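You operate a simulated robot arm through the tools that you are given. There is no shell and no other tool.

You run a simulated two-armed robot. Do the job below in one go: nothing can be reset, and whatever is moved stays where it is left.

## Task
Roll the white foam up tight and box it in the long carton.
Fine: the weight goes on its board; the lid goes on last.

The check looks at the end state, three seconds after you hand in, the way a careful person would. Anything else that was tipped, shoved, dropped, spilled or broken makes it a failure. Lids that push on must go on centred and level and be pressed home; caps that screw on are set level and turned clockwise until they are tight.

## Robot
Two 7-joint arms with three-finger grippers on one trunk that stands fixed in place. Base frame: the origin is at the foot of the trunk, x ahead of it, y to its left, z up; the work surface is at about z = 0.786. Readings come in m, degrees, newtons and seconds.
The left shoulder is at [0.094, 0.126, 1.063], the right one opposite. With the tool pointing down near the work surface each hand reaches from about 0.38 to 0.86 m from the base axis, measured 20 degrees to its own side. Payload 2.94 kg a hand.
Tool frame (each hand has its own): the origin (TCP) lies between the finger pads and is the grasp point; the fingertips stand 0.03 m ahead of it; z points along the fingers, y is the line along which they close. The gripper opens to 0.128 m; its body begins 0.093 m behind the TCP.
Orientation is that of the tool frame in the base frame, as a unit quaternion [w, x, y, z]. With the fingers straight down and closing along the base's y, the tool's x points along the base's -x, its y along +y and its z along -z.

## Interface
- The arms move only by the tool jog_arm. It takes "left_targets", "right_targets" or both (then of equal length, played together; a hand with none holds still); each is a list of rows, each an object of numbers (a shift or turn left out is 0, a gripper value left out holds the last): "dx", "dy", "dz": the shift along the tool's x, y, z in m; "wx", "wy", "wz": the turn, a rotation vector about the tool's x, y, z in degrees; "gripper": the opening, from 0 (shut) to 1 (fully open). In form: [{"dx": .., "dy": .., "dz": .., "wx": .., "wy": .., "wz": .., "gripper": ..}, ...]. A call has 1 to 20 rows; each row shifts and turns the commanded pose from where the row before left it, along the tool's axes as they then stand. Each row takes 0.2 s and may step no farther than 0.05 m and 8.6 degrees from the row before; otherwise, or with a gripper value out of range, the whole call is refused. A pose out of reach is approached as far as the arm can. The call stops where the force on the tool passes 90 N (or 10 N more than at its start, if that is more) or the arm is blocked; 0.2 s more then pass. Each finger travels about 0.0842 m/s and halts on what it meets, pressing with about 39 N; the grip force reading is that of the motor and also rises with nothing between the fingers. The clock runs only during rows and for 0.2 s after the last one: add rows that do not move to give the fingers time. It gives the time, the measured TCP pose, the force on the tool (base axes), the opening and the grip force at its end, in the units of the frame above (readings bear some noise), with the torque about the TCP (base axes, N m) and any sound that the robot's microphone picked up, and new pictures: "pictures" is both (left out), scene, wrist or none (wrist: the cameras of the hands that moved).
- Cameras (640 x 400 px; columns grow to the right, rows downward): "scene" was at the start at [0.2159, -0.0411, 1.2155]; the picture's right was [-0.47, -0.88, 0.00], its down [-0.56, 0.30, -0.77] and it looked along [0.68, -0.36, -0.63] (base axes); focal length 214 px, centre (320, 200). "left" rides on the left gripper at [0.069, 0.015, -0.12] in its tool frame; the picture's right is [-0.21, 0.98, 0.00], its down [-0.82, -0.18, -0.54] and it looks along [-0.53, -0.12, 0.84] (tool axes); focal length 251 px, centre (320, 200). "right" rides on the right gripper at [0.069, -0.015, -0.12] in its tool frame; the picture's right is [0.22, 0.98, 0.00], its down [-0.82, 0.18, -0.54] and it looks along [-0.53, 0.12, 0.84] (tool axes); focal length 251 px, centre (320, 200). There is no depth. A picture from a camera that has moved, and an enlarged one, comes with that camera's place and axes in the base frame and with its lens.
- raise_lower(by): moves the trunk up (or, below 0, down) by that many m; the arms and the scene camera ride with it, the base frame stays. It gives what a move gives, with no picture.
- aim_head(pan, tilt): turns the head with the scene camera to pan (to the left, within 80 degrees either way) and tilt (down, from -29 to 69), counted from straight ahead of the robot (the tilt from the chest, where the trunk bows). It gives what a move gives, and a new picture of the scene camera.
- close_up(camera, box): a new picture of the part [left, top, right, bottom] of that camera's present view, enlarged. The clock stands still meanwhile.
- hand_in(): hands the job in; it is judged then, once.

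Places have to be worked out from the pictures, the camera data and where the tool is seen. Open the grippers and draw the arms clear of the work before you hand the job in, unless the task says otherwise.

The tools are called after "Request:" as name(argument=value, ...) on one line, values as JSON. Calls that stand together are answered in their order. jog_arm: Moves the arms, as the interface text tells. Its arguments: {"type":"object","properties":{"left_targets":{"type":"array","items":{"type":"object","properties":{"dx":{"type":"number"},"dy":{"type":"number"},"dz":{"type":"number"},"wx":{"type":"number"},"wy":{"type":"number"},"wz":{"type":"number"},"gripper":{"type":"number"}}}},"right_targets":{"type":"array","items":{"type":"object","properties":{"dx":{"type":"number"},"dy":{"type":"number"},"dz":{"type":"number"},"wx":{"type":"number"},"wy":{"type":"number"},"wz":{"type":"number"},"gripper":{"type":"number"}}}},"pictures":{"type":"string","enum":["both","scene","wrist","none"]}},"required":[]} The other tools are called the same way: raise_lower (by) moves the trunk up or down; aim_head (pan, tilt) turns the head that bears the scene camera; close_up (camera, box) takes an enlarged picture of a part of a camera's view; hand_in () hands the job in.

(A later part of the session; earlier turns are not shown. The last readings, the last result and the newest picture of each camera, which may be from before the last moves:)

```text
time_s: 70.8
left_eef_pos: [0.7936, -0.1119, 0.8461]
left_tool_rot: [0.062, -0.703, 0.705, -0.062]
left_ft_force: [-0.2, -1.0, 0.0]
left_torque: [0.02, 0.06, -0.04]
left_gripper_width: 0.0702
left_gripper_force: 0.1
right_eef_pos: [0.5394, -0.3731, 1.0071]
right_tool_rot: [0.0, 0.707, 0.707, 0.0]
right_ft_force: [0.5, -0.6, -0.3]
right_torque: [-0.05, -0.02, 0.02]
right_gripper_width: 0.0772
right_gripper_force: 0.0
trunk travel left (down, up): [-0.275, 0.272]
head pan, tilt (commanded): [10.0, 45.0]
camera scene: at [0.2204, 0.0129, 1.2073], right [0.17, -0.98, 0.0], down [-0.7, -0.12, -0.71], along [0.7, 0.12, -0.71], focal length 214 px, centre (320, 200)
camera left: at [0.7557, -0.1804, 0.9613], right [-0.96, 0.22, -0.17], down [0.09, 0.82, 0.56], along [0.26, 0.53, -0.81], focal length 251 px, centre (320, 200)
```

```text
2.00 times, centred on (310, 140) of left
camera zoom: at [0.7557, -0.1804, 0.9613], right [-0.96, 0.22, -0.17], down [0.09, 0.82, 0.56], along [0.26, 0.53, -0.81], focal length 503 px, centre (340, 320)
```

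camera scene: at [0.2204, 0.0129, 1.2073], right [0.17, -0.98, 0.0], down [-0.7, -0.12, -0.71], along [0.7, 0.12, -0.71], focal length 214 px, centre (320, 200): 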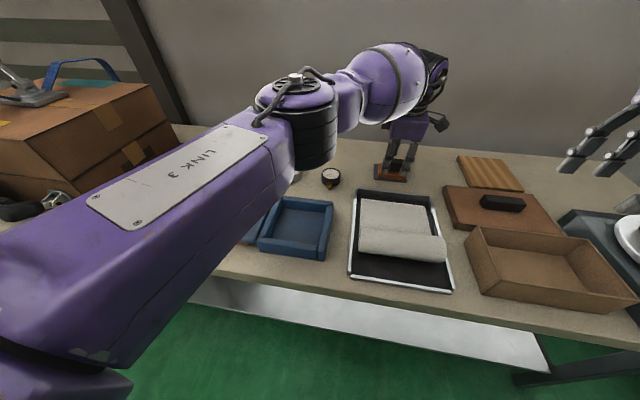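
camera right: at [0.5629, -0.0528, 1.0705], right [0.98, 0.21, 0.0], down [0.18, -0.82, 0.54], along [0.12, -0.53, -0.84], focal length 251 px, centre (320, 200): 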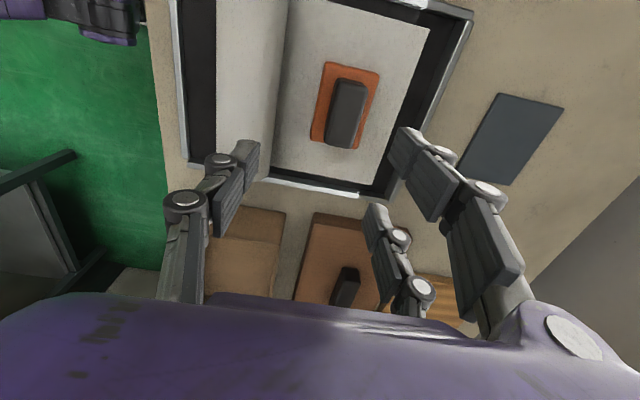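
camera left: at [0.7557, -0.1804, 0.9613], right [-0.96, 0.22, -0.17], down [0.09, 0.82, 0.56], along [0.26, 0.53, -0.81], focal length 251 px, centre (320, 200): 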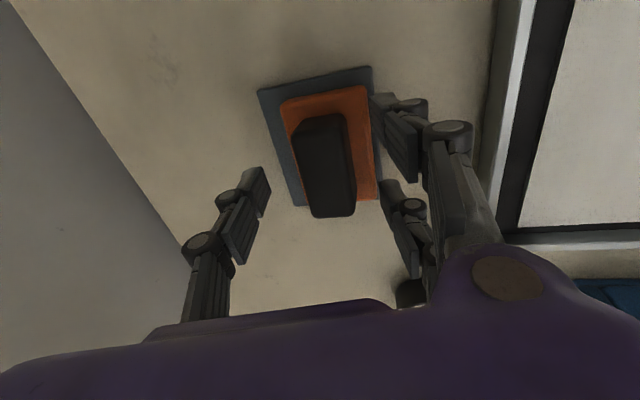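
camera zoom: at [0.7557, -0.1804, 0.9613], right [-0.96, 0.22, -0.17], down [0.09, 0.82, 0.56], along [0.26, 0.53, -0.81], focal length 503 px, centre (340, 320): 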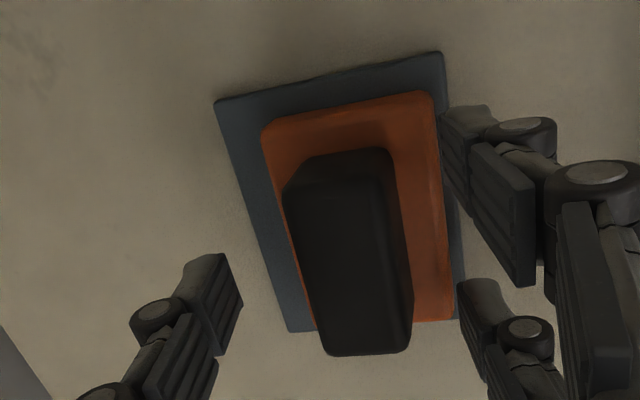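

The weight sits flat and wholly on its slate board. I withdraw along the tool axis, then straighten the hand and come back over the tray.

Request:
jog_arm(left_targets=[{"dz": -0.02, "gripper": 0.62}, {"dz": -0.03}, {"dz": -0.03}, {"dy": 0.04}, {"dy": 0.04, "wx": -5.0}, {"dy": 0.04, "wx": -5.0}, {"dz": 0.0}], pictures="both")

Request:
close_up(camera="scene", box=[340, 140, 480, 300])

```text
time_s: 72.4
left_eef_pos: [0.6614, -0.1107, 0.9073]
left_tool_rot: [0.0, -0.707, 0.708, 0.0]
left_ft_force: [0.5, -0.8, 0.4]
left_torque: [0.02, 0.01, 0.0]
left_gripper_width: 0.0794
left_gripper_force: 0.0
right_eef_pos: [0.5412, -0.3745, 1.0091]
right_tool_rot: [0.0, 0.706, 0.708, 0.0]
right_ft_force: [0.0, 0.1, -1.1]
right_torque: [0.0, 0.02, -0.01]
right_gripper_width: 0.0767
right_gripper_force: 0.0
trunk travel left (down, up): [-0.275, 0.272]
head pan, tilt (commanded): [10.0, 45.0]
camera scene: at [0.2204, 0.0126, 1.2072], right [0.17, -0.98, 0.0], down [-0.7, -0.12, -0.71], along [0.7, 0.12, -0.71], focal length 214 px, centre (320, 200)
camera left: at [0.6449, -0.1796, 1.0274], right [-0.98, 0.22, 0.0], down [0.18, 0.82, 0.54], along [0.12, 0.53, -0.84], focal length 251 px, centre (320, 200)
```

scene: 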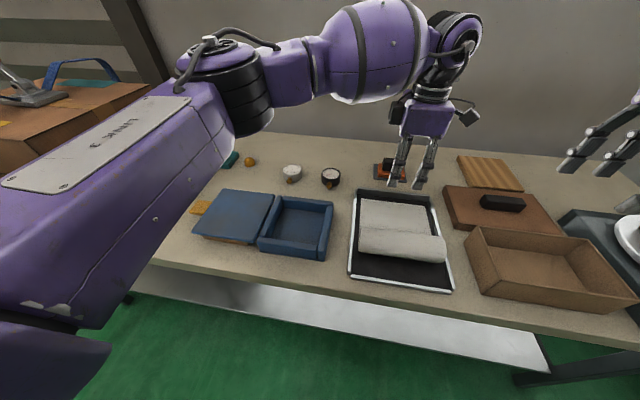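
left: 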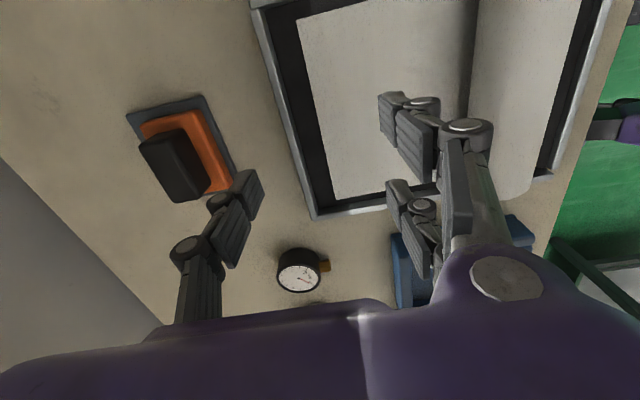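

```text
2.50 times, centred on (410, 220) of scene
camera zoom: at [0.2204, 0.0126, 1.2072], right [0.17, -0.98, 0.0], down [-0.7, -0.12, -0.71], along [0.7, 0.12, -0.71], focal length 536 px, centre (95, 150)
```

zoom: 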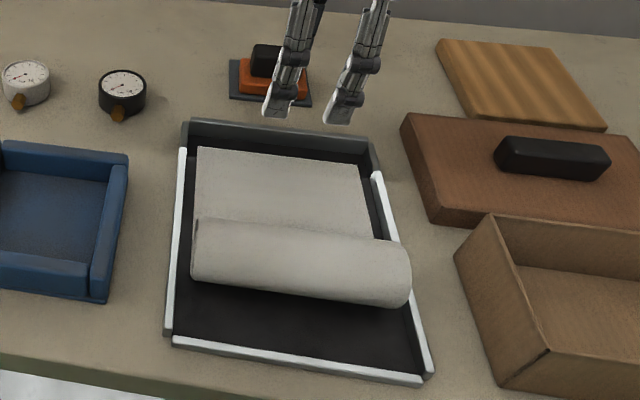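

Weight placed; the foam roll still at x≈0.504. Now with the left hand: close the fingers and move to just behind the roll's crown at x≈0.494, y −0.117.

Request:
jog_arm(left_targets=[{"dy": 0.042, "gripper": 0.0}, {"dy": 0.042, "dx": 0.003}, {"dy": 0.042, "dx": 0.003}, {"dy": 0.041}, {"dz": 0.02}, {"dz": 0.015}, {"dz": 0.0}], pictures="both")

Request:
close_up(camera="scene", box=[340, 170, 480, 300])

```text
time_s: 74.0
left_eef_pos: [0.4928, -0.1158, 0.8726]
left_tool_rot: [0.001, -0.707, 0.708, 0.0]
left_ft_force: [-0.8, -0.5, 0.0]
left_torque: [0.0, -0.02, -0.01]
left_gripper_width: 0.0
left_gripper_force: 2.5
right_eef_pos: [0.5404, -0.3736, 1.0078]
right_tool_rot: [0.0, 0.707, 0.707, -0.001]
right_ft_force: [-0.4, 0.0, -0.3]
right_torque: [0.01, 0.0, -0.01]
right_gripper_width: 0.0769
right_gripper_force: 0.1
trunk travel left (down, up): [-0.275, 0.272]
head pan, tilt (commanded): [10.0, 45.0]
camera scene: at [0.2204, 0.0129, 1.2073], right [0.17, -0.98, 0.0], down [-0.7, -0.12, -0.71], along [0.7, 0.12, -0.71], focal length 214 px, centre (320, 200)
camera left: at [0.4766, -0.1856, 0.9921], right [-0.98, 0.22, 0.0], down [0.18, 0.82, 0.54], along [0.12, 0.53, -0.84], focal length 251 px, centre (320, 200)
```

scene: 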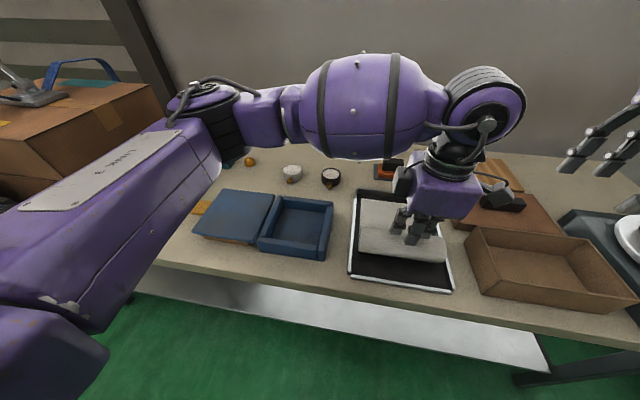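
left: 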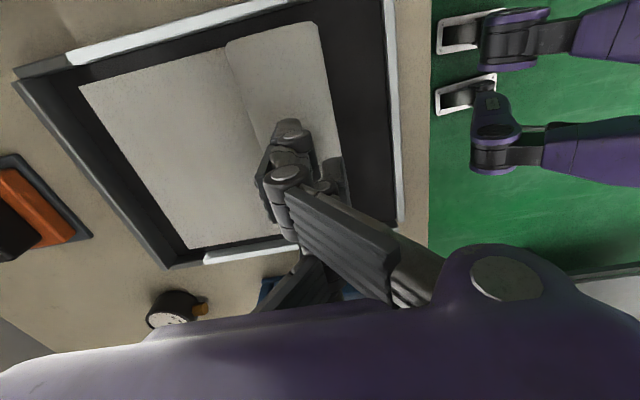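

```text
3.08 times, centred on (410, 235) of scene
camera zoom: at [0.2204, 0.0129, 1.2073], right [0.17, -0.98, 0.0], down [-0.7, -0.12, -0.71], along [0.7, 0.12, -0.71], focal length 660 px, centre (43, 92)
```

zoom: 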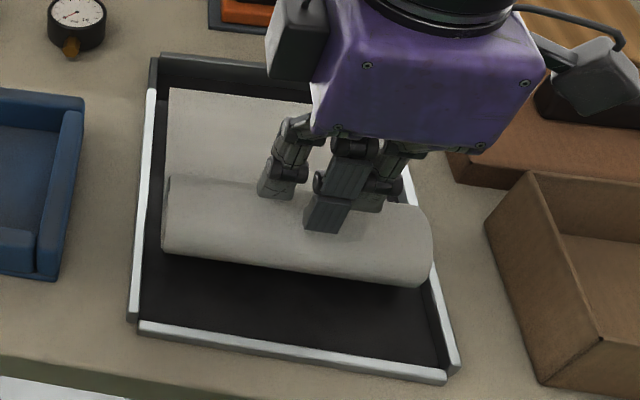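

Tips are above the roll crown. I lower in small steps to find the touch point.

Request:
jog_arm(left_targets=[{"dz": 0.005}, {"dz": 0.003}, {"dz": 0.003}, {"dz": 0.0}], pictures="none")

Request:
jog_arm(left_targets=[{"dz": 0.002}, {"dz": 0.0}], pictures="none")

```text
time_s: 75.0
left_eef_pos: [0.4925, -0.1178, 0.862]
left_tool_rot: [0.0, -0.707, 0.708, -0.001]
left_ft_force: [0.4, -0.3, -0.8]
left_torque: [-0.02, -0.06, 0.0]
left_gripper_width: 0.0
left_gripper_force: 3.3
right_eef_pos: [0.5401, -0.3737, 1.0083]
right_tool_rot: [0.0, 0.707, 0.707, 0.0]
right_ft_force: [0.1, 0.2, -0.1]
right_torque: [-0.01, 0.0, 0.0]
right_gripper_width: 0.0765
right_gripper_force: 0.0
trunk travel left (down, up): [-0.275, 0.272]
head pan, tilt (commanded): [10.0, 45.0]
```

```text
time_s: 75.6
left_eef_pos: [0.4934, -0.1169, 0.8597]
left_tool_rot: [0.0, -0.707, 0.707, -0.001]
left_ft_force: [0.4, -0.6, 0.7]
left_torque: [0.02, -0.01, 0.01]
left_gripper_width: 0.0
left_gripper_force: 3.2
right_eef_pos: [0.5402, -0.3738, 1.0084]
right_tool_rot: [-0.001, 0.707, 0.707, 0.0]
right_ft_force: [0.7, -0.1, -1.1]
right_torque: [-0.02, -0.02, -0.02]
right_gripper_width: 0.0768
right_gripper_force: 0.1
trunk travel left (down, up): [-0.275, 0.272]
head pan, tilt (commanded): [10.0, 45.0]
```

Contact should be just below. I lower 2.5 mm more and begin the forward stroke.

Request:
jog_arm(left_targets=[{"dz": 0.0025}, {"dz": 0.0}], pictures="none")

Request:
jog_arm(left_targets=[{"dy": -0.006}, {"dy": -0.006}, {"dy": -0.006}, {"dz": 0.0}], pictures="scene")

Request:
close_up(camera="scene", box=[340, 170, 480, 300])

```text
time_s: 76.2
left_eef_pos: [0.4932, -0.1169, 0.8579]
left_tool_rot: [0.001, -0.706, 0.708, -0.001]
left_ft_force: [1.2, -0.4, 15.1]
left_torque: [0.08, -0.18, 0.03]
left_gripper_width: 0.0
left_gripper_force: 3.2
right_eef_pos: [0.5396, -0.3737, 1.0081]
right_tool_rot: [0.0, 0.707, 0.707, 0.001]
right_ft_force: [-0.6, -0.3, 0.1]
right_torque: [-0.03, 0.0, -0.01]
right_gripper_width: 0.077
right_gripper_force: 0.0
trunk travel left (down, up): [-0.275, 0.272]
head pan, tilt (commanded): [10.0, 45.0]
```

```text
time_s: 77.2
left_eef_pos: [0.5134, -0.1167, 0.8562]
left_tool_rot: [-0.001, -0.707, 0.708, 0.001]
left_ft_force: [-0.7, -1.8, 2.6]
left_torque: [-0.06, 0.1, 0.03]
left_gripper_width: 0.0003
left_gripper_force: 3.0
right_eef_pos: [0.5402, -0.3745, 1.0072]
right_tool_rot: [0.0, 0.707, 0.707, 0.001]
right_ft_force: [-0.9, -0.8, 0.0]
right_torque: [-0.01, 0.0, -0.02]
right_gripper_width: 0.077
right_gripper_force: 0.0
trunk travel left (down, up): [-0.275, 0.272]
head pan, tilt (commanded): [10.0, 45.0]
camera scene: at [0.2203, 0.0127, 1.2071], right [0.17, -0.98, 0.0], down [-0.7, -0.12, -0.71], along [0.7, 0.12, -0.71], focal length 214 px, centre (320, 200)
```

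scene: 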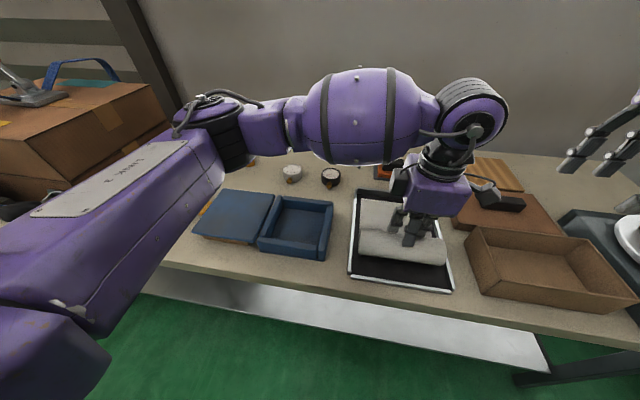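

```text
3.08 times, centred on (410, 235) of scene
camera zoom: at [0.2203, 0.0127, 1.2071], right [0.17, -0.98, 0.0], down [-0.7, -0.12, -0.71], along [0.7, 0.12, -0.71], focal length 660 px, centre (43, 92)
```

zoom: 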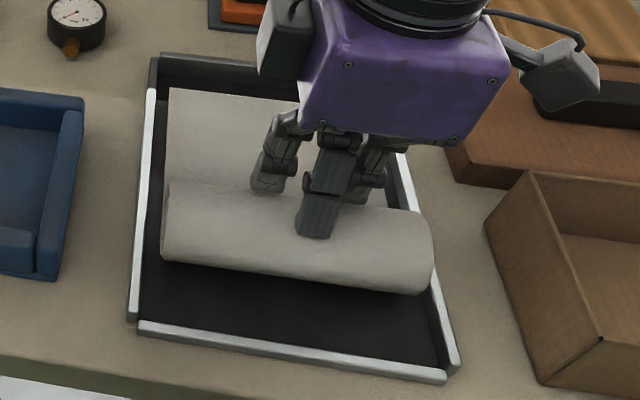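

The roll slipped back ~10 mm: the tip contact was ahead of the crown. I lift and re-measure the roll's place.

Request:
jog_arm(left_targets=[{"dz": -0.03}, {"dz": -0.03}, {"dy": 0.03}, {"dz": 0.0}], pictures="both")

Request:
close_up(camera="scene", box=[340, 170, 480, 300])

Request:
close_up(camera="left", box=[60, 0, 420, 240])

```text
time_s: 78.2
left_eef_pos: [0.4815, -0.1165, 0.9165]
left_tool_rot: [-0.001, -0.707, 0.708, 0.0]
left_ft_force: [-0.1, 0.3, 0.0]
left_torque: [0.0, 0.04, 0.0]
left_gripper_width: 0.0002
left_gripper_force: 3.0
right_eef_pos: [0.54, -0.3736, 1.0083]
right_tool_rot: [0.0, 0.707, 0.707, 0.0]
right_ft_force: [0.7, 0.0, -0.5]
right_torque: [-0.01, 0.01, -0.04]
right_gripper_width: 0.0766
right_gripper_force: 0.0
trunk travel left (down, up): [-0.275, 0.272]
head pan, tilt (commanded): [10.0, 45.0]
camera scene: at [0.2206, 0.0129, 1.2072], right [0.17, -0.98, 0.0], down [-0.7, -0.12, -0.71], along [0.7, 0.12, -0.71], focal length 214 px, centre (320, 200)
camera left: at [0.465, -0.186, 1.037], right [-0.98, 0.22, 0.0], down [0.18, 0.82, 0.54], along [0.12, 0.53, -0.84], focal length 251 px, centre (320, 200)
```

scene: 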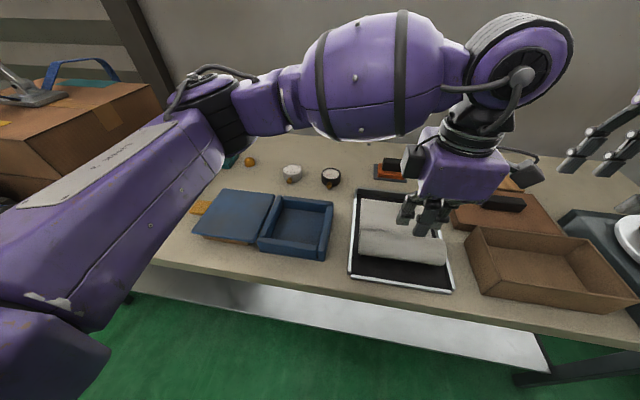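
left: 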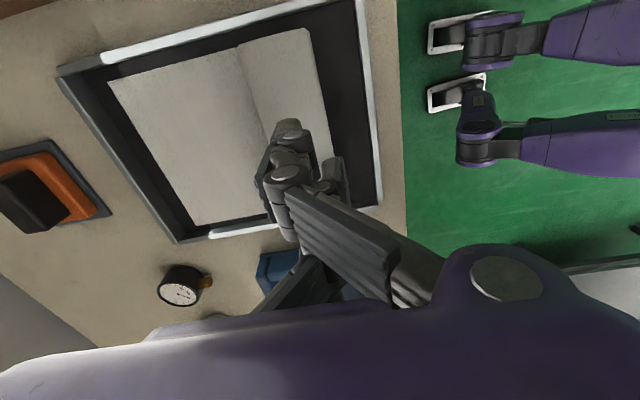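

```text
3.08 times, centred on (410, 235) of scene
camera zoom: at [0.2206, 0.0129, 1.2072], right [0.17, -0.98, 0.0], down [-0.7, -0.12, -0.71], along [0.7, 0.12, -0.71], focal length 660 px, centre (43, 92)
```

zoom: 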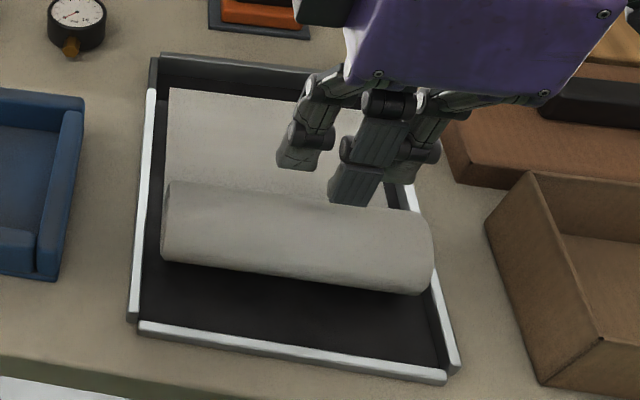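

```text
1.67 times, centred on (240, 120) of left
camera zoom: at [0.465, -0.186, 1.037], right [-0.98, 0.22, 0.0], down [0.18, 0.82, 0.54], along [0.12, 0.53, -0.84], focal length 419 px, centre (453, 333)
```

zoom: 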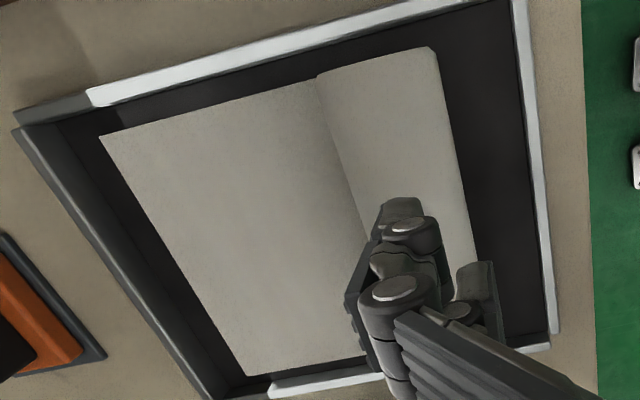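

The left and scene views put the roll at x≈0.500, R≈0.027. To understand its winding I want to see its right-hand end; I turn the right hand (camera to its −y side) and look along +y at the roll end.

Request:
jog_arm(right_targets=[{"wz": -8.5}, {"wz": -8.5}, {"wz": -8.5}, {"wz": -8.5}, {"wz": -8.5}, {"wz": -8.5}, {"wz": -8.5}, {"wz": -8.5}, {"wz": -8.5}, {"wz": -8.5}, {"wz": -8.5}, {"wz": -8.5}, {"wz": -8.5}, {"wz": -8.5}, {"wz": -8.5}, {"wz": -8.5}, {"wz": -8.5}, {"wz": -8.5}, {"wz": -8.5}, {"wz": -8.5}], pictures="none")

Request:
jog_arm(right_targets=[{"wz": -8.5}, {"wz": -1.5, "dy": 0.035}, {"dz": 0.04}, {"dz": 0.04}, {"dz": 0.0}], pictures="wrist")

Request:
close_up(camera="right", box=[200, 130, 440, 330])

```text
time_s: 82.4
left_eef_pos: [0.482, -0.1163, 0.9181]
left_tool_rot: [0.0, -0.707, 0.708, 0.0]
left_ft_force: [0.2, -0.3, 1.0]
left_torque: [0.01, 0.02, -0.01]
left_gripper_width: 0.0
left_gripper_force: 2.9
right_eef_pos: [0.5404, -0.3726, 1.0075]
right_tool_rot: [0.0, -0.644, 0.765, -0.001]
right_ft_force: [0.6, 0.1, 0.3]
right_torque: [-0.04, -0.01, -0.03]
right_gripper_width: 0.0765
right_gripper_force: 0.0
trunk travel left (down, up): [-0.275, 0.272]
head pan, tilt (commanded): [10.0, 45.0]
```

```text
time_s: 83.6
left_eef_pos: [0.4816, -0.117, 0.9162]
left_tool_rot: [0.0, -0.706, 0.708, 0.001]
left_ft_force: [0.2, 0.2, 0.0]
left_torque: [-0.02, -0.03, -0.02]
left_gripper_width: 0.0
left_gripper_force: 2.9
right_eef_pos: [0.5055, -0.3723, 0.9275]
right_tool_rot: [0.0, -0.707, 0.707, -0.001]
right_ft_force: [-0.2, 0.5, 0.4]
right_torque: [-0.01, 0.02, 0.02]
right_gripper_width: 0.0771
right_gripper_force: 0.0
trunk travel left (down, up): [-0.275, 0.272]
head pan, tilt (commanded): [10.0, 45.0]
camera right: at [0.5197, -0.4412, 1.0485], right [-0.98, -0.22, 0.0], down [-0.18, 0.82, 0.54], along [-0.12, 0.53, -0.84], focal length 251 px, centre (320, 200)
```

right: 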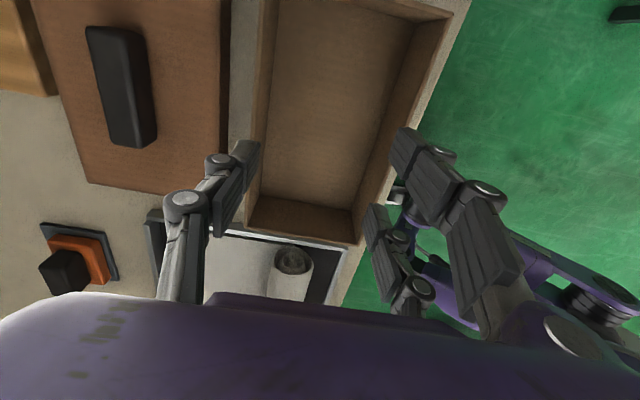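

```text
2.00 times, centred on (320, 230) of right
camera zoom: at [0.5197, -0.4412, 1.0485], right [-0.98, -0.22, 0.0], down [-0.18, 0.82, 0.54], along [-0.12, 0.53, -0.84], focal length 503 px, centre (320, 140)
```

zoom: 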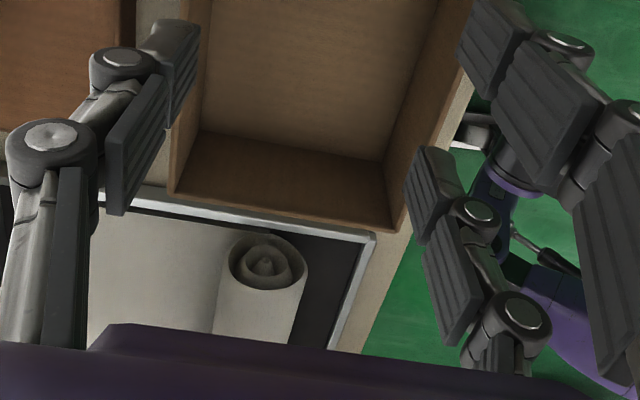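

Request:
close_up(camera="right", box=[260, 225, 340, 305])

```text
5.00 times, centred on (300, 265) of right
camera zoom: at [0.5197, -0.4412, 1.0485], right [-0.98, -0.22, 0.0], down [-0.18, 0.82, 0.54], along [-0.12, 0.53, -0.84], focal length 1257 px, centre (420, -125)
```

zoom: 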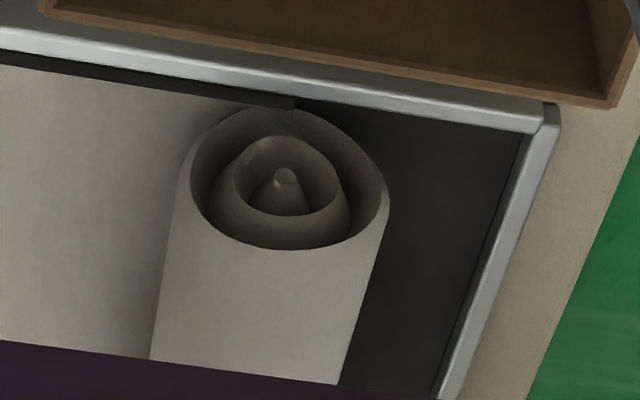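

The end view shows a loosely wound spiral with clear gaps – it needs pressure to become tight. I tilt the right hand so its camera looks more horizontally along +y at the roll end, to watch the contact while rolling.

Request:
jog_arm(right_targets=[{"wy": -8.3}, {"wy": -8.3}, {"wy": -8.3}, {"dz": 0.0}], pictures="wrist")

Request:
close_up(camera="right", box=[220, 140, 400, 260])

```text
time_s: 84.6
left_eef_pos: [0.4818, -0.1155, 0.9175]
left_tool_rot: [0.0, -0.706, 0.708, 0.0]
left_ft_force: [-1.2, 0.7, -0.1]
left_torque: [0.01, 0.05, -0.02]
left_gripper_width: 0.0001
left_gripper_force: 3.0
right_eef_pos: [0.5043, -0.3715, 0.9278]
right_tool_rot: [-0.153, 0.691, -0.69, -0.152]
right_ft_force: [-0.2, 0.1, -1.0]
right_torque: [0.0, 0.0, -0.02]
right_gripper_width: 0.077
right_gripper_force: 0.0
trunk travel left (down, up): [-0.275, 0.272]
head pan, tilt (commanded): [10.0, 45.0]
camera right: at [0.5197, -0.4847, 1.0092], right [-0.98, -0.2, -0.09], down [-0.18, 0.52, 0.84], along [-0.12, 0.83, -0.54], focal length 251 px, centre (320, 200)
```

right: 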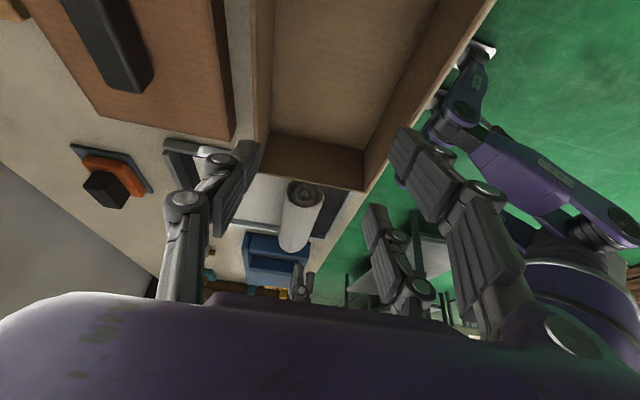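

```text
3.33 times, centred on (310, 200) of right
camera zoom: at [0.5197, -0.4847, 1.0092], right [-0.98, -0.2, -0.09], down [-0.18, 0.52, 0.84], along [-0.12, 0.83, -0.54], focal length 838 px, centre (353, 200)
```

zoom: 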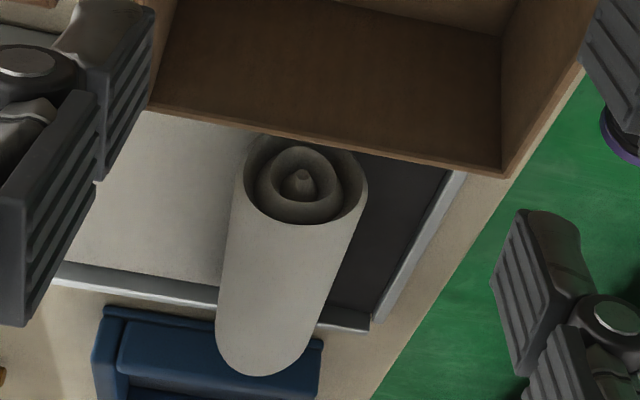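

Good end view (picture is upside down: picture-down = world-up). Now I lower the left tips about 10 mm behind the crown (TCP x≈0.478) to see where contact is.

Request:
jog_arm(left_targets=[{"dy": 0.004, "dz": 0.03}, {"dz": 0.02}, {"dz": 0.006}, {"dz": 0.0}], pictures="none")

Request:
close_up(camera="right", box=[220, 160, 400, 300])

Request:
close_up(camera="scene", box=[340, 190, 460, 300])

```text
time_s: 85.6
left_eef_pos: [0.4779, -0.1163, 0.8611]
left_tool_rot: [0.0, -0.707, 0.707, 0.0]
left_ft_force: [-0.4, -0.3, -0.3]
left_torque: [-0.01, 0.02, 0.01]
left_gripper_width: 0.0
left_gripper_force: 3.1
right_eef_pos: [0.5048, -0.3739, 0.9281]
right_tool_rot: [-0.152, 0.691, -0.69, -0.153]
right_ft_force: [-0.3, 0.1, 0.0]
right_torque: [0.01, 0.01, 0.04]
right_gripper_width: 0.0768
right_gripper_force: 0.1
trunk travel left (down, up): [-0.275, 0.272]
head pan, tilt (commanded): [10.0, 45.0]
```

```text
2.86 times, centred on (310, 230) of right
camera zoom: at [0.5197, -0.4851, 1.0087], right [-0.98, -0.2, -0.09], down [-0.18, 0.52, 0.84], along [-0.12, 0.83, -0.54], focal length 718 px, centre (349, 114)
```

zoom: 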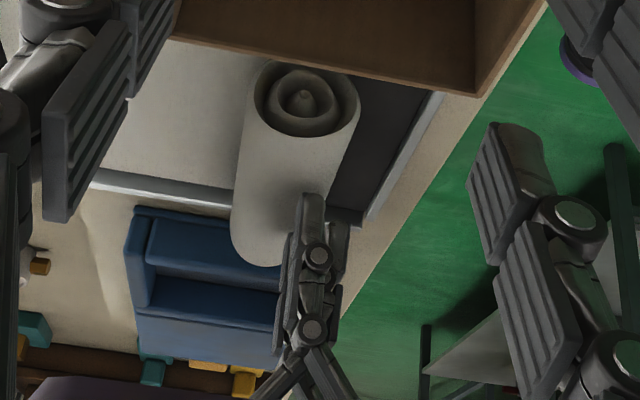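

```text
3.64 times, centred on (400, 245) of scene
camera zoom: at [0.2203, 0.0128, 1.2073], right [0.17, -0.98, 0.0], down [-0.7, -0.12, -0.71], along [0.7, 0.12, -0.71], focal length 780 px, centre (29, 36)
```

zoom: 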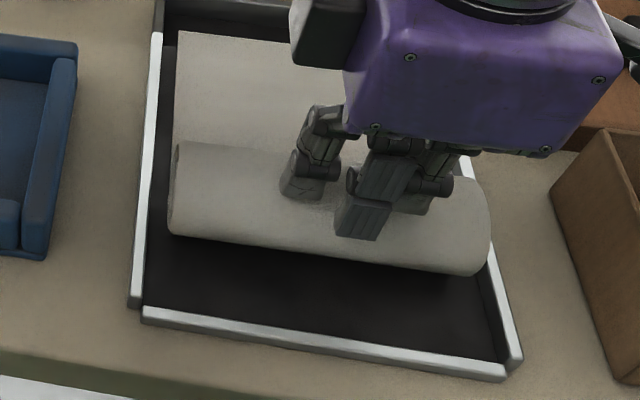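

Tips are near the rear-top of the roll. I lower to light contact and take the end view.

Request:
jog_arm(left_targets=[{"dz": 0.0035}, {"dz": 0.0}], pictures="none")

Request:
close_up(camera="right", box=[250, 160, 370, 260])

```text
time_s: 86.2
left_eef_pos: [0.4776, -0.1156, 0.8584]
left_tool_rot: [0.001, -0.706, 0.708, 0.0]
left_ft_force: [-0.4, 0.4, 0.1]
left_torque: [-0.01, -0.01, 0.04]
left_gripper_width: 0.0
left_gripper_force: 2.5
right_eef_pos: [0.5056, -0.3732, 0.9284]
right_tool_rot: [-0.152, 0.691, -0.69, -0.152]
right_ft_force: [0.8, 0.4, 0.0]
right_torque: [-0.03, 0.0, 0.02]
right_gripper_width: 0.077
right_gripper_force: 0.1
trunk travel left (down, up): [-0.275, 0.272]
head pan, tilt (commanded): [10.0, 45.0]
```

```text
4.00 times, centred on (310, 210) of right
camera zoom: at [0.5197, -0.485, 1.0088], right [-0.98, -0.2, -0.09], down [-0.18, 0.52, 0.84], along [-0.12, 0.83, -0.54], focal length 1006 px, centre (360, 160)
```

zoom: 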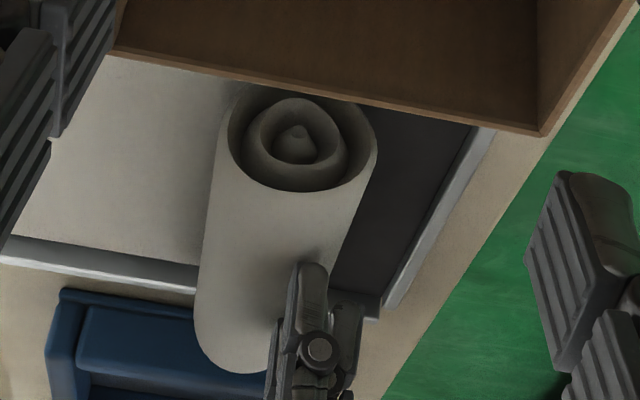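

Still no contact. I lower 2 mm at a time.

Request:
jog_arm(left_targets=[{"dz": 0.002}, {"dz": 0.0}], pictures="none")

Request:
jog_arm(left_targets=[{"dz": 0.002}, {"dz": 0.0}], pictures="none")

Request:
close_up(camera="right", box=[250, 160, 370, 260])

```text
time_s: 86.8
left_eef_pos: [0.4763, -0.1165, 0.8576]
left_tool_rot: [-0.001, -0.707, 0.708, -0.001]
left_ft_force: [-0.4, 0.1, 11.3]
left_torque: [0.17, -0.18, 0.04]
left_gripper_width: 0.0001
left_gripper_force: 3.3
right_eef_pos: [0.5046, -0.372, 0.9286]
right_tool_rot: [-0.152, 0.691, -0.69, -0.152]
right_ft_force: [0.0, 0.1, 0.9]
right_torque: [0.0, 0.03, 0.01]
right_gripper_width: 0.0769
right_gripper_force: 0.0
trunk travel left (down, up): [-0.275, 0.272]
head pan, tilt (commanded): [10.0, 45.0]
```

```text
time_s: 87.4
left_eef_pos: [0.4755, -0.1156, 0.8561]
left_tool_rot: [0.0, -0.706, 0.709, -0.003]
left_ft_force: [-6.9, 1.8, 29.4]
left_torque: [0.41, -0.41, 0.23]
left_gripper_width: 0.0001
left_gripper_force: 2.6
right_eef_pos: [0.5036, -0.3715, 0.9297]
right_tool_rot: [0.153, -0.69, 0.691, 0.15]
right_ft_force: [-0.4, -0.7, 0.4]
right_torque: [-0.01, 0.02, -0.02]
right_gripper_width: 0.0765
right_gripper_force: 0.0
trunk travel left (down, up): [-0.275, 0.272]
head pan, tilt (commanded): [10.0, 45.0]
```

```text
4.00 times, centred on (310, 210) of right
camera zoom: at [0.5176, -0.4846, 1.0103], right [-0.98, -0.2, -0.09], down [-0.18, 0.52, 0.84], along [-0.12, 0.83, -0.54], focal length 1006 px, centre (360, 160)
```

zoom: 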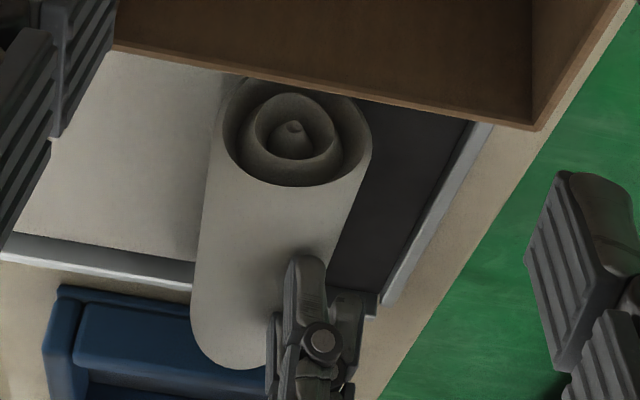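

Contact at the rear-top of the roll (about 13° behind the crown), 29 N. Now I stroke forward 18 mm while easing up slightly, and check the end view.

Request:
jog_arm(left_targets=[{"dy": -0.006, "dz": -0.0005}, {"dy": -0.006, "dz": -0.0005}, {"dz": 0.0}], pictures="none")

Request:
close_up(camera="right", box=[250, 160, 370, 260])

Request:
jog_arm(left_targets=[{"dy": -0.006, "dz": -0.0005}, {"dy": -0.006, "dz": 0.0}, {"dz": 0.0}], pictures="none")

Request:
close_up(camera="right", box=[250, 160, 370, 260])

```text
time_s: 88.2
left_eef_pos: [0.4887, -0.1164, 0.8528]
left_tool_rot: [-0.001, -0.706, 0.708, 0.002]
left_ft_force: [0.0, -5.1, 9.7]
left_torque: [-0.04, -0.22, -0.08]
left_gripper_width: 0.0
left_gripper_force: 2.7
right_eef_pos: [0.5058, -0.3722, 0.9285]
right_tool_rot: [-0.152, 0.691, -0.69, -0.153]
right_ft_force: [0.4, 0.1, -0.2]
right_torque: [0.06, 0.0, 0.07]
right_gripper_width: 0.0768
right_gripper_force: 0.0
trunk travel left (down, up): [-0.275, 0.272]
head pan, tilt (commanded): [10.0, 45.0]
```

```text
4.00 times, centred on (310, 210) of right
camera zoom: at [0.5197, -0.4854, 1.0083], right [-0.98, -0.2, -0.09], down [-0.18, 0.52, 0.84], along [-0.12, 0.83, -0.54], focal length 1006 px, centre (360, 160)
```

zoom: 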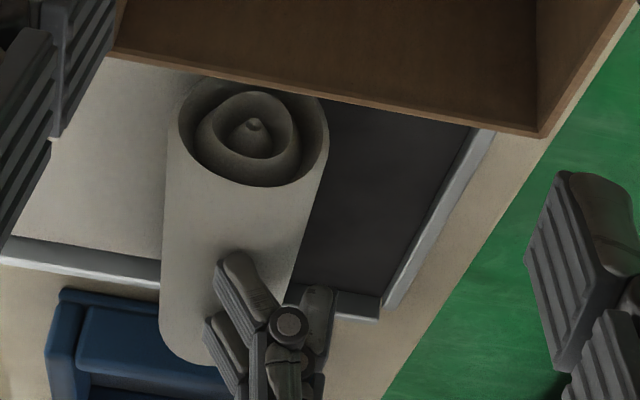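

```text
time_s: 89.0
left_eef_pos: [0.4999, -0.1151, 0.8567]
left_tool_rot: [0.0, -0.707, 0.708, -0.001]
left_ft_force: [-2.6, 1.4, 18.2]
left_torque: [-0.02, -0.25, -0.03]
left_gripper_width: 0.0
left_gripper_force: 3.0
right_eef_pos: [0.5038, -0.3719, 0.9301]
right_tool_rot: [-0.153, 0.691, -0.69, -0.152]
right_ft_force: [-1.2, 0.0, 0.0]
right_torque: [0.03, 0.0, 0.0]
right_gripper_width: 0.0768
right_gripper_force: 0.0
trunk travel left (down, up): [-0.275, 0.272]
head pan, tilt (commanded): [10.0, 45.0]
```

```text
4.00 times, centred on (310, 210) of right
camera zoom: at [0.5186, -0.4848, 1.0096], right [-0.98, -0.2, -0.09], down [-0.18, 0.52, 0.84], along [-0.12, 0.83, -0.54], focal length 1006 px, centre (360, 160)
```

zoom: 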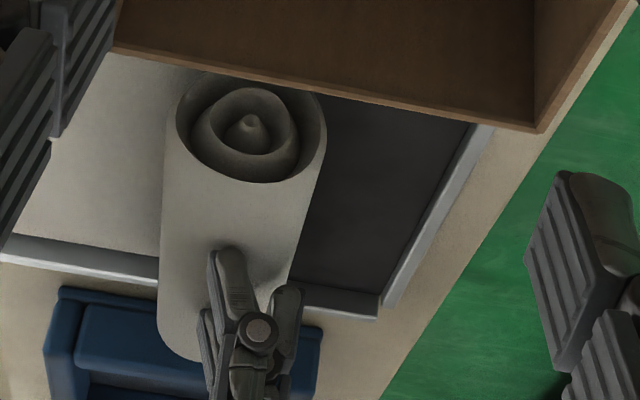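

The roll jumps forward in steps of about 16 mm (now centre ≈0.519). I keep following it with the same press.

Request:
jog_arm(left_targets=[{"dy": -0.006, "dz": 0.0}, {"dy": -0.006, "dz": 0.0}, {"dz": 0.0}], pictures="none")

Request:
close_up(camera="right", box=[250, 160, 370, 260])

Request:
close_up(camera="scene", box=[340, 190, 460, 300])

```text
time_s: 89.8
left_eef_pos: [0.5143, -0.1162, 0.8537]
left_tool_rot: [-0.001, -0.707, 0.708, 0.001]
left_ft_force: [1.1, 0.4, 5.4]
left_torque: [0.01, -0.15, 0.01]
left_gripper_width: 0.0
left_gripper_force: 2.5
right_eef_pos: [0.506, -0.3716, 0.929]
right_tool_rot: [-0.152, 0.691, -0.69, -0.153]
right_ft_force: [0.0, 0.2, -0.2]
right_torque: [0.0, 0.02, 0.0]
right_gripper_width: 0.0769
right_gripper_force: 0.0
trunk travel left (down, up): [-0.275, 0.272]
head pan, tilt (commanded): [10.0, 45.0]
```

```text
4.00 times, centred on (310, 210) of right
camera zoom: at [0.5196, -0.485, 1.0087], right [-0.98, -0.2, -0.09], down [-0.18, 0.52, 0.84], along [-0.12, 0.83, -0.54], focal length 1006 px, centre (360, 160)
```

zoom: 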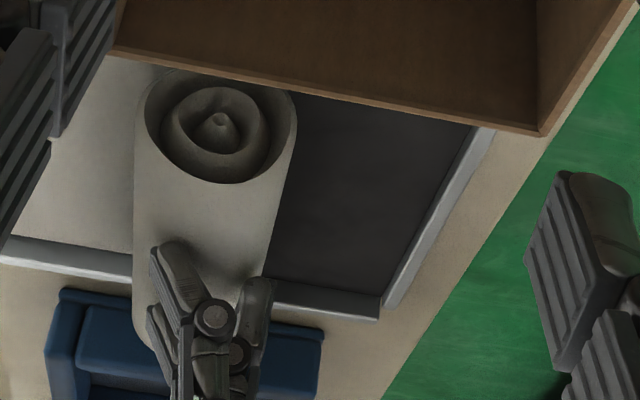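

```text
3.64 times, centred on (400, 245) of scene
camera zoom: at [0.2201, 0.013, 1.2072], right [0.17, -0.98, 0.0], down [-0.7, -0.12, -0.71], along [0.7, 0.12, -0.71], focal length 780 px, centre (29, 36)
```

zoom: 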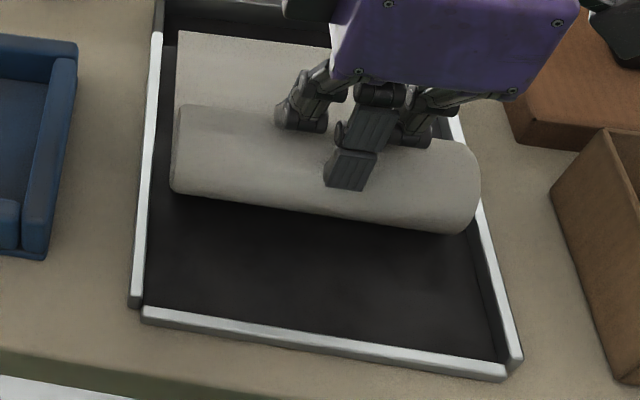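

Rolling nicely, roll now at ≈0.53. I continue at the same pace.

Request:
jog_arm(left_targets=[{"dy": -0.006}, {"dy": -0.006}, {"dy": -0.006}, {"dz": 0.0}], pictures="none")

Request:
close_up(camera="scene", box=[340, 170, 460, 280])

Request:
close_up(camera="right", box=[230, 160, 370, 280])

```text
time_s: 90.8
left_eef_pos: [0.532, -0.117, 0.856]
left_tool_rot: [0.001, -0.706, 0.708, 0.001]
left_ft_force: [0.4, 0.7, 4.4]
left_torque: [-0.01, -0.04, -0.01]
left_gripper_width: 0.006
left_gripper_force: 2.7
right_eef_pos: [0.505, -0.373, 0.928]
right_tool_rot: [-0.152, 0.691, -0.69, -0.153]
right_ft_force: [0.3, -0.4, -0.2]
right_torque: [-0.02, 0.0, 0.0]
right_gripper_width: 0.0769
right_gripper_force: 0.0
trunk travel left (down, up): [-0.275, 0.272]
head pan, tilt (commanded): [10.0, 45.0]
```

```text
3.64 times, centred on (400, 225) of scene
camera zoom: at [0.2201, 0.013, 1.2073], right [0.17, -0.98, 0.0], down [-0.7, -0.12, -0.71], along [0.7, 0.12, -0.71], focal length 780 px, centre (29, 109)
```

zoom: 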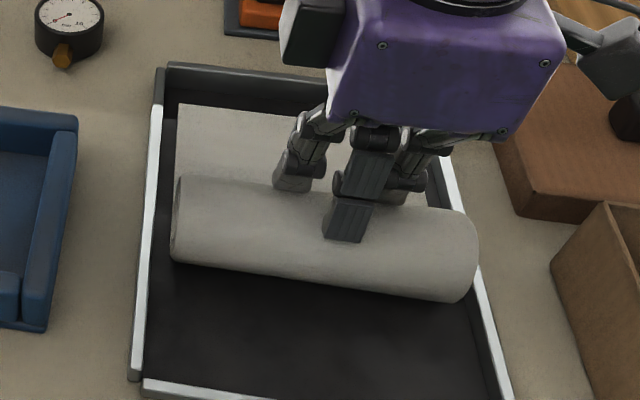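

```text
3.33 times, centred on (300, 220) of right
camera zoom: at [0.5196, -0.4849, 1.0089], right [-0.98, -0.2, -0.09], down [-0.18, 0.52, 0.84], along [-0.12, 0.83, -0.54], focal length 838 px, centre (387, 133)
```

zoom: 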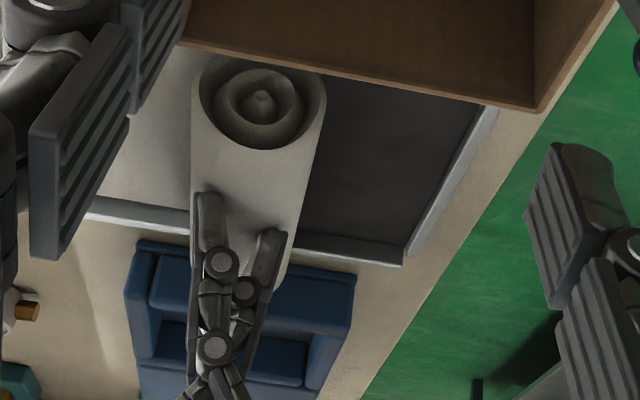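

The tips have passed over the crown without moving it further (roll centre ≈0.53). I lift, go back behind the crown (TCP x≈0.504) and press again.

Request:
jog_arm(left_targets=[{"dz": -0.02}, {"dy": 0.028}, {"dz": 0.016}, {"dz": 0.0}], pictures="none")

Request:
close_up(camera="right", box=[230, 160, 370, 280])

Request:
jog_arm(left_targets=[{"dz": 0.002}, {"dz": 0.0}], pictures="none")

```text
time_s: 91.8
left_eef_pos: [0.5035, -0.1157, 0.8592]
left_tool_rot: [0.0, -0.706, 0.708, 0.001]
left_ft_force: [-0.9, -0.7, 0.7]
left_torque: [0.01, 0.0, -0.02]
left_gripper_width: 0.0001
left_gripper_force: 3.0
right_eef_pos: [0.5054, -0.3723, 0.9292]
right_tool_rot: [-0.153, 0.691, -0.69, -0.152]
right_ft_force: [-0.6, -0.6, 0.4]
right_torque: [-0.02, 0.0, -0.03]
right_gripper_width: 0.0768
right_gripper_force: 0.1
trunk travel left (down, up): [-0.275, 0.272]
head pan, tilt (commanded): [10.0, 45.0]
```

```text
3.33 times, centred on (300, 220) of right
camera zoom: at [0.5195, -0.485, 1.0089], right [-0.98, -0.2, -0.09], down [-0.18, 0.52, 0.84], along [-0.12, 0.83, -0.54], focal length 838 px, centre (387, 133)
```

zoom: 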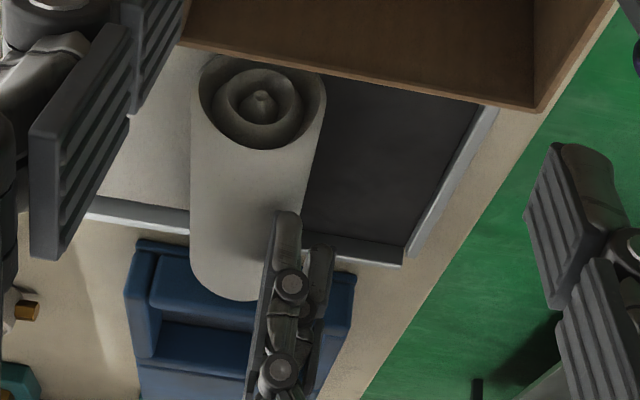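

```text
time_s: 92.4
left_eef_pos: [0.5043, -0.1157, 0.857]
left_tool_rot: [0.0, -0.707, 0.707, 0.0]
left_ft_force: [0.2, 0.1, -0.7]
left_torque: [0.06, 0.0, 0.0]
left_gripper_width: 0.0
left_gripper_force: 2.8
right_eef_pos: [0.5065, -0.3728, 0.9282]
right_tool_rot: [-0.152, 0.691, -0.69, -0.153]
right_ft_force: [0.2, -0.6, 1.5]
right_torque: [0.0, -0.02, 0.0]
right_gripper_width: 0.0771
right_gripper_force: 0.0
trunk travel left (down, up): [-0.275, 0.272]
head pan, tilt (commanded): [10.0, 45.0]
```

Not yet touching; I lower further in 2 mm steps to build ~25 N.

Request:
jog_arm(left_targets=[{"dz": 0.002}, {"dz": 0.0}], pictures="none")

Request:
jog_arm(left_targets=[{"dz": 0.002}, {"dz": 0.0}], pictures="none")

```text
time_s: 93.0
left_eef_pos: [0.5029, -0.1161, 0.8553]
left_tool_rot: [0.0, -0.706, 0.708, 0.001]
left_ft_force: [-0.4, -0.6, 0.2]
left_torque: [0.02, 0.01, 0.01]
left_gripper_width: 0.0
left_gripper_force: 3.1
right_eef_pos: [0.505, -0.373, 0.928]
right_tool_rot: [-0.152, 0.691, -0.69, -0.153]
right_ft_force: [1.3, -0.6, -0.5]
right_torque: [0.0, -0.01, 0.03]
right_gripper_width: 0.0767
right_gripper_force: 0.0
trunk travel left (down, up): [-0.275, 0.272]
head pan, tilt (commanded): [10.0, 45.0]
```

```text
time_s: 93.6
left_eef_pos: [0.5039, -0.1169, 0.8552]
left_tool_rot: [0.0, -0.707, 0.707, -0.001]
left_ft_force: [-0.9, 2.0, 5.8]
left_torque: [0.11, -0.04, -0.02]
left_gripper_width: 0.0
left_gripper_force: 3.3
right_eef_pos: [0.5051, -0.3722, 0.9286]
right_tool_rot: [-0.153, 0.691, -0.69, -0.152]
right_ft_force: [0.3, 0.6, 0.1]
right_torque: [0.0, -0.04, -0.02]
right_gripper_width: 0.0765
right_gripper_force: 0.1
trunk travel left (down, up): [-0.275, 0.272]
head pan, tilt (commanded): [10.0, 45.0]
```

Contact at 5.8 N. I press 2 mm more, then stroke forward 24 mm in small steps.

Request:
jog_arm(left_targets=[{"dz": 0.0015}, {"dy": -0.006, "dz": -0.0003}, {"dy": -0.006, "dz": -0.0003}, {"dz": 0.0}], pictures="none")

Request:
close_up(camera="right", box=[230, 160, 370, 280])

Request:
jog_arm(left_targets=[{"dy": -0.006, "dz": -0.0003}, {"dy": -0.006, "dz": -0.0003}, {"dz": 0.0}], pictures="none")

Request:
close_up(camera="right", box=[230, 160, 370, 280])

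```text
time_s: 94.6
left_eef_pos: [0.5132, -0.1171, 0.8573]
left_tool_rot: [0.0, 0.707, -0.707, 0.003]
left_ft_force: [-9.3, 4.1, 40.8]
left_torque: [0.68, -0.45, 0.12]
left_gripper_width: 0.0001
left_gripper_force: 3.0
right_eef_pos: [0.5019, -0.371, 0.9297]
right_tool_rot: [-0.154, 0.691, -0.69, -0.15]
right_ft_force: [-0.1, -0.3, 0.6]
right_torque: [0.02, 0.01, 0.01]
right_gripper_width: 0.077
right_gripper_force: 0.1
trunk travel left (down, up): [-0.275, 0.272]
head pan, tilt (commanded): [10.0, 45.0]
```

```text
3.33 times, centred on (300, 220) of right
camera zoom: at [0.5165, -0.4843, 1.0111], right [-0.98, -0.2, -0.09], down [-0.18, 0.52, 0.83], along [-0.11, 0.83, -0.54], focal length 838 px, centre (387, 133)
```

zoom: 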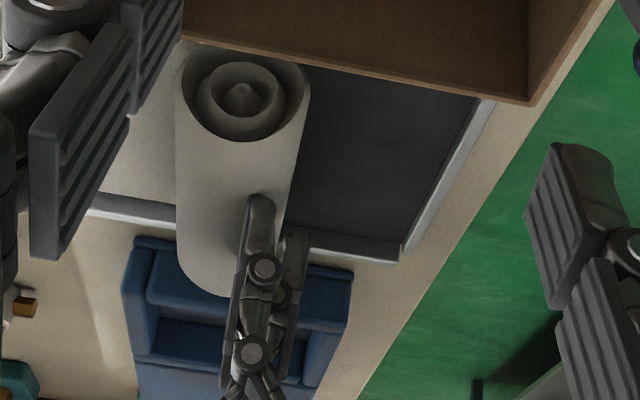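

```text
time_s: 95.4
left_eef_pos: [0.5252, -0.116, 0.8554]
left_tool_rot: [-0.001, -0.706, 0.709, -0.002]
left_ft_force: [-8.1, 2.3, 34.6]
left_torque: [0.29, -0.55, 0.16]
left_gripper_width: 0.0001
left_gripper_force: 3.1
right_eef_pos: [0.5019, -0.3719, 0.9294]
right_tool_rot: [-0.152, 0.692, -0.69, -0.151]
right_ft_force: [-0.6, 0.0, 0.1]
right_torque: [0.0, -0.02, 0.02]
right_gripper_width: 0.0766
right_gripper_force: 0.0
trunk travel left (down, up): [-0.275, 0.272]
head pan, tilt (commanded): [10.0, 45.0]
```

```text
3.33 times, centred on (300, 220) of right
camera zoom: at [0.5169, -0.4845, 1.0105], right [-0.98, -0.2, -0.09], down [-0.18, 0.52, 0.84], along [-0.11, 0.83, -0.54], focal length 838 px, centre (387, 133)
```

zoom: 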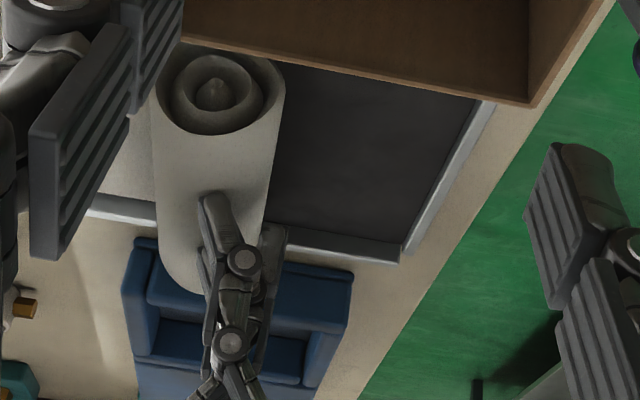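

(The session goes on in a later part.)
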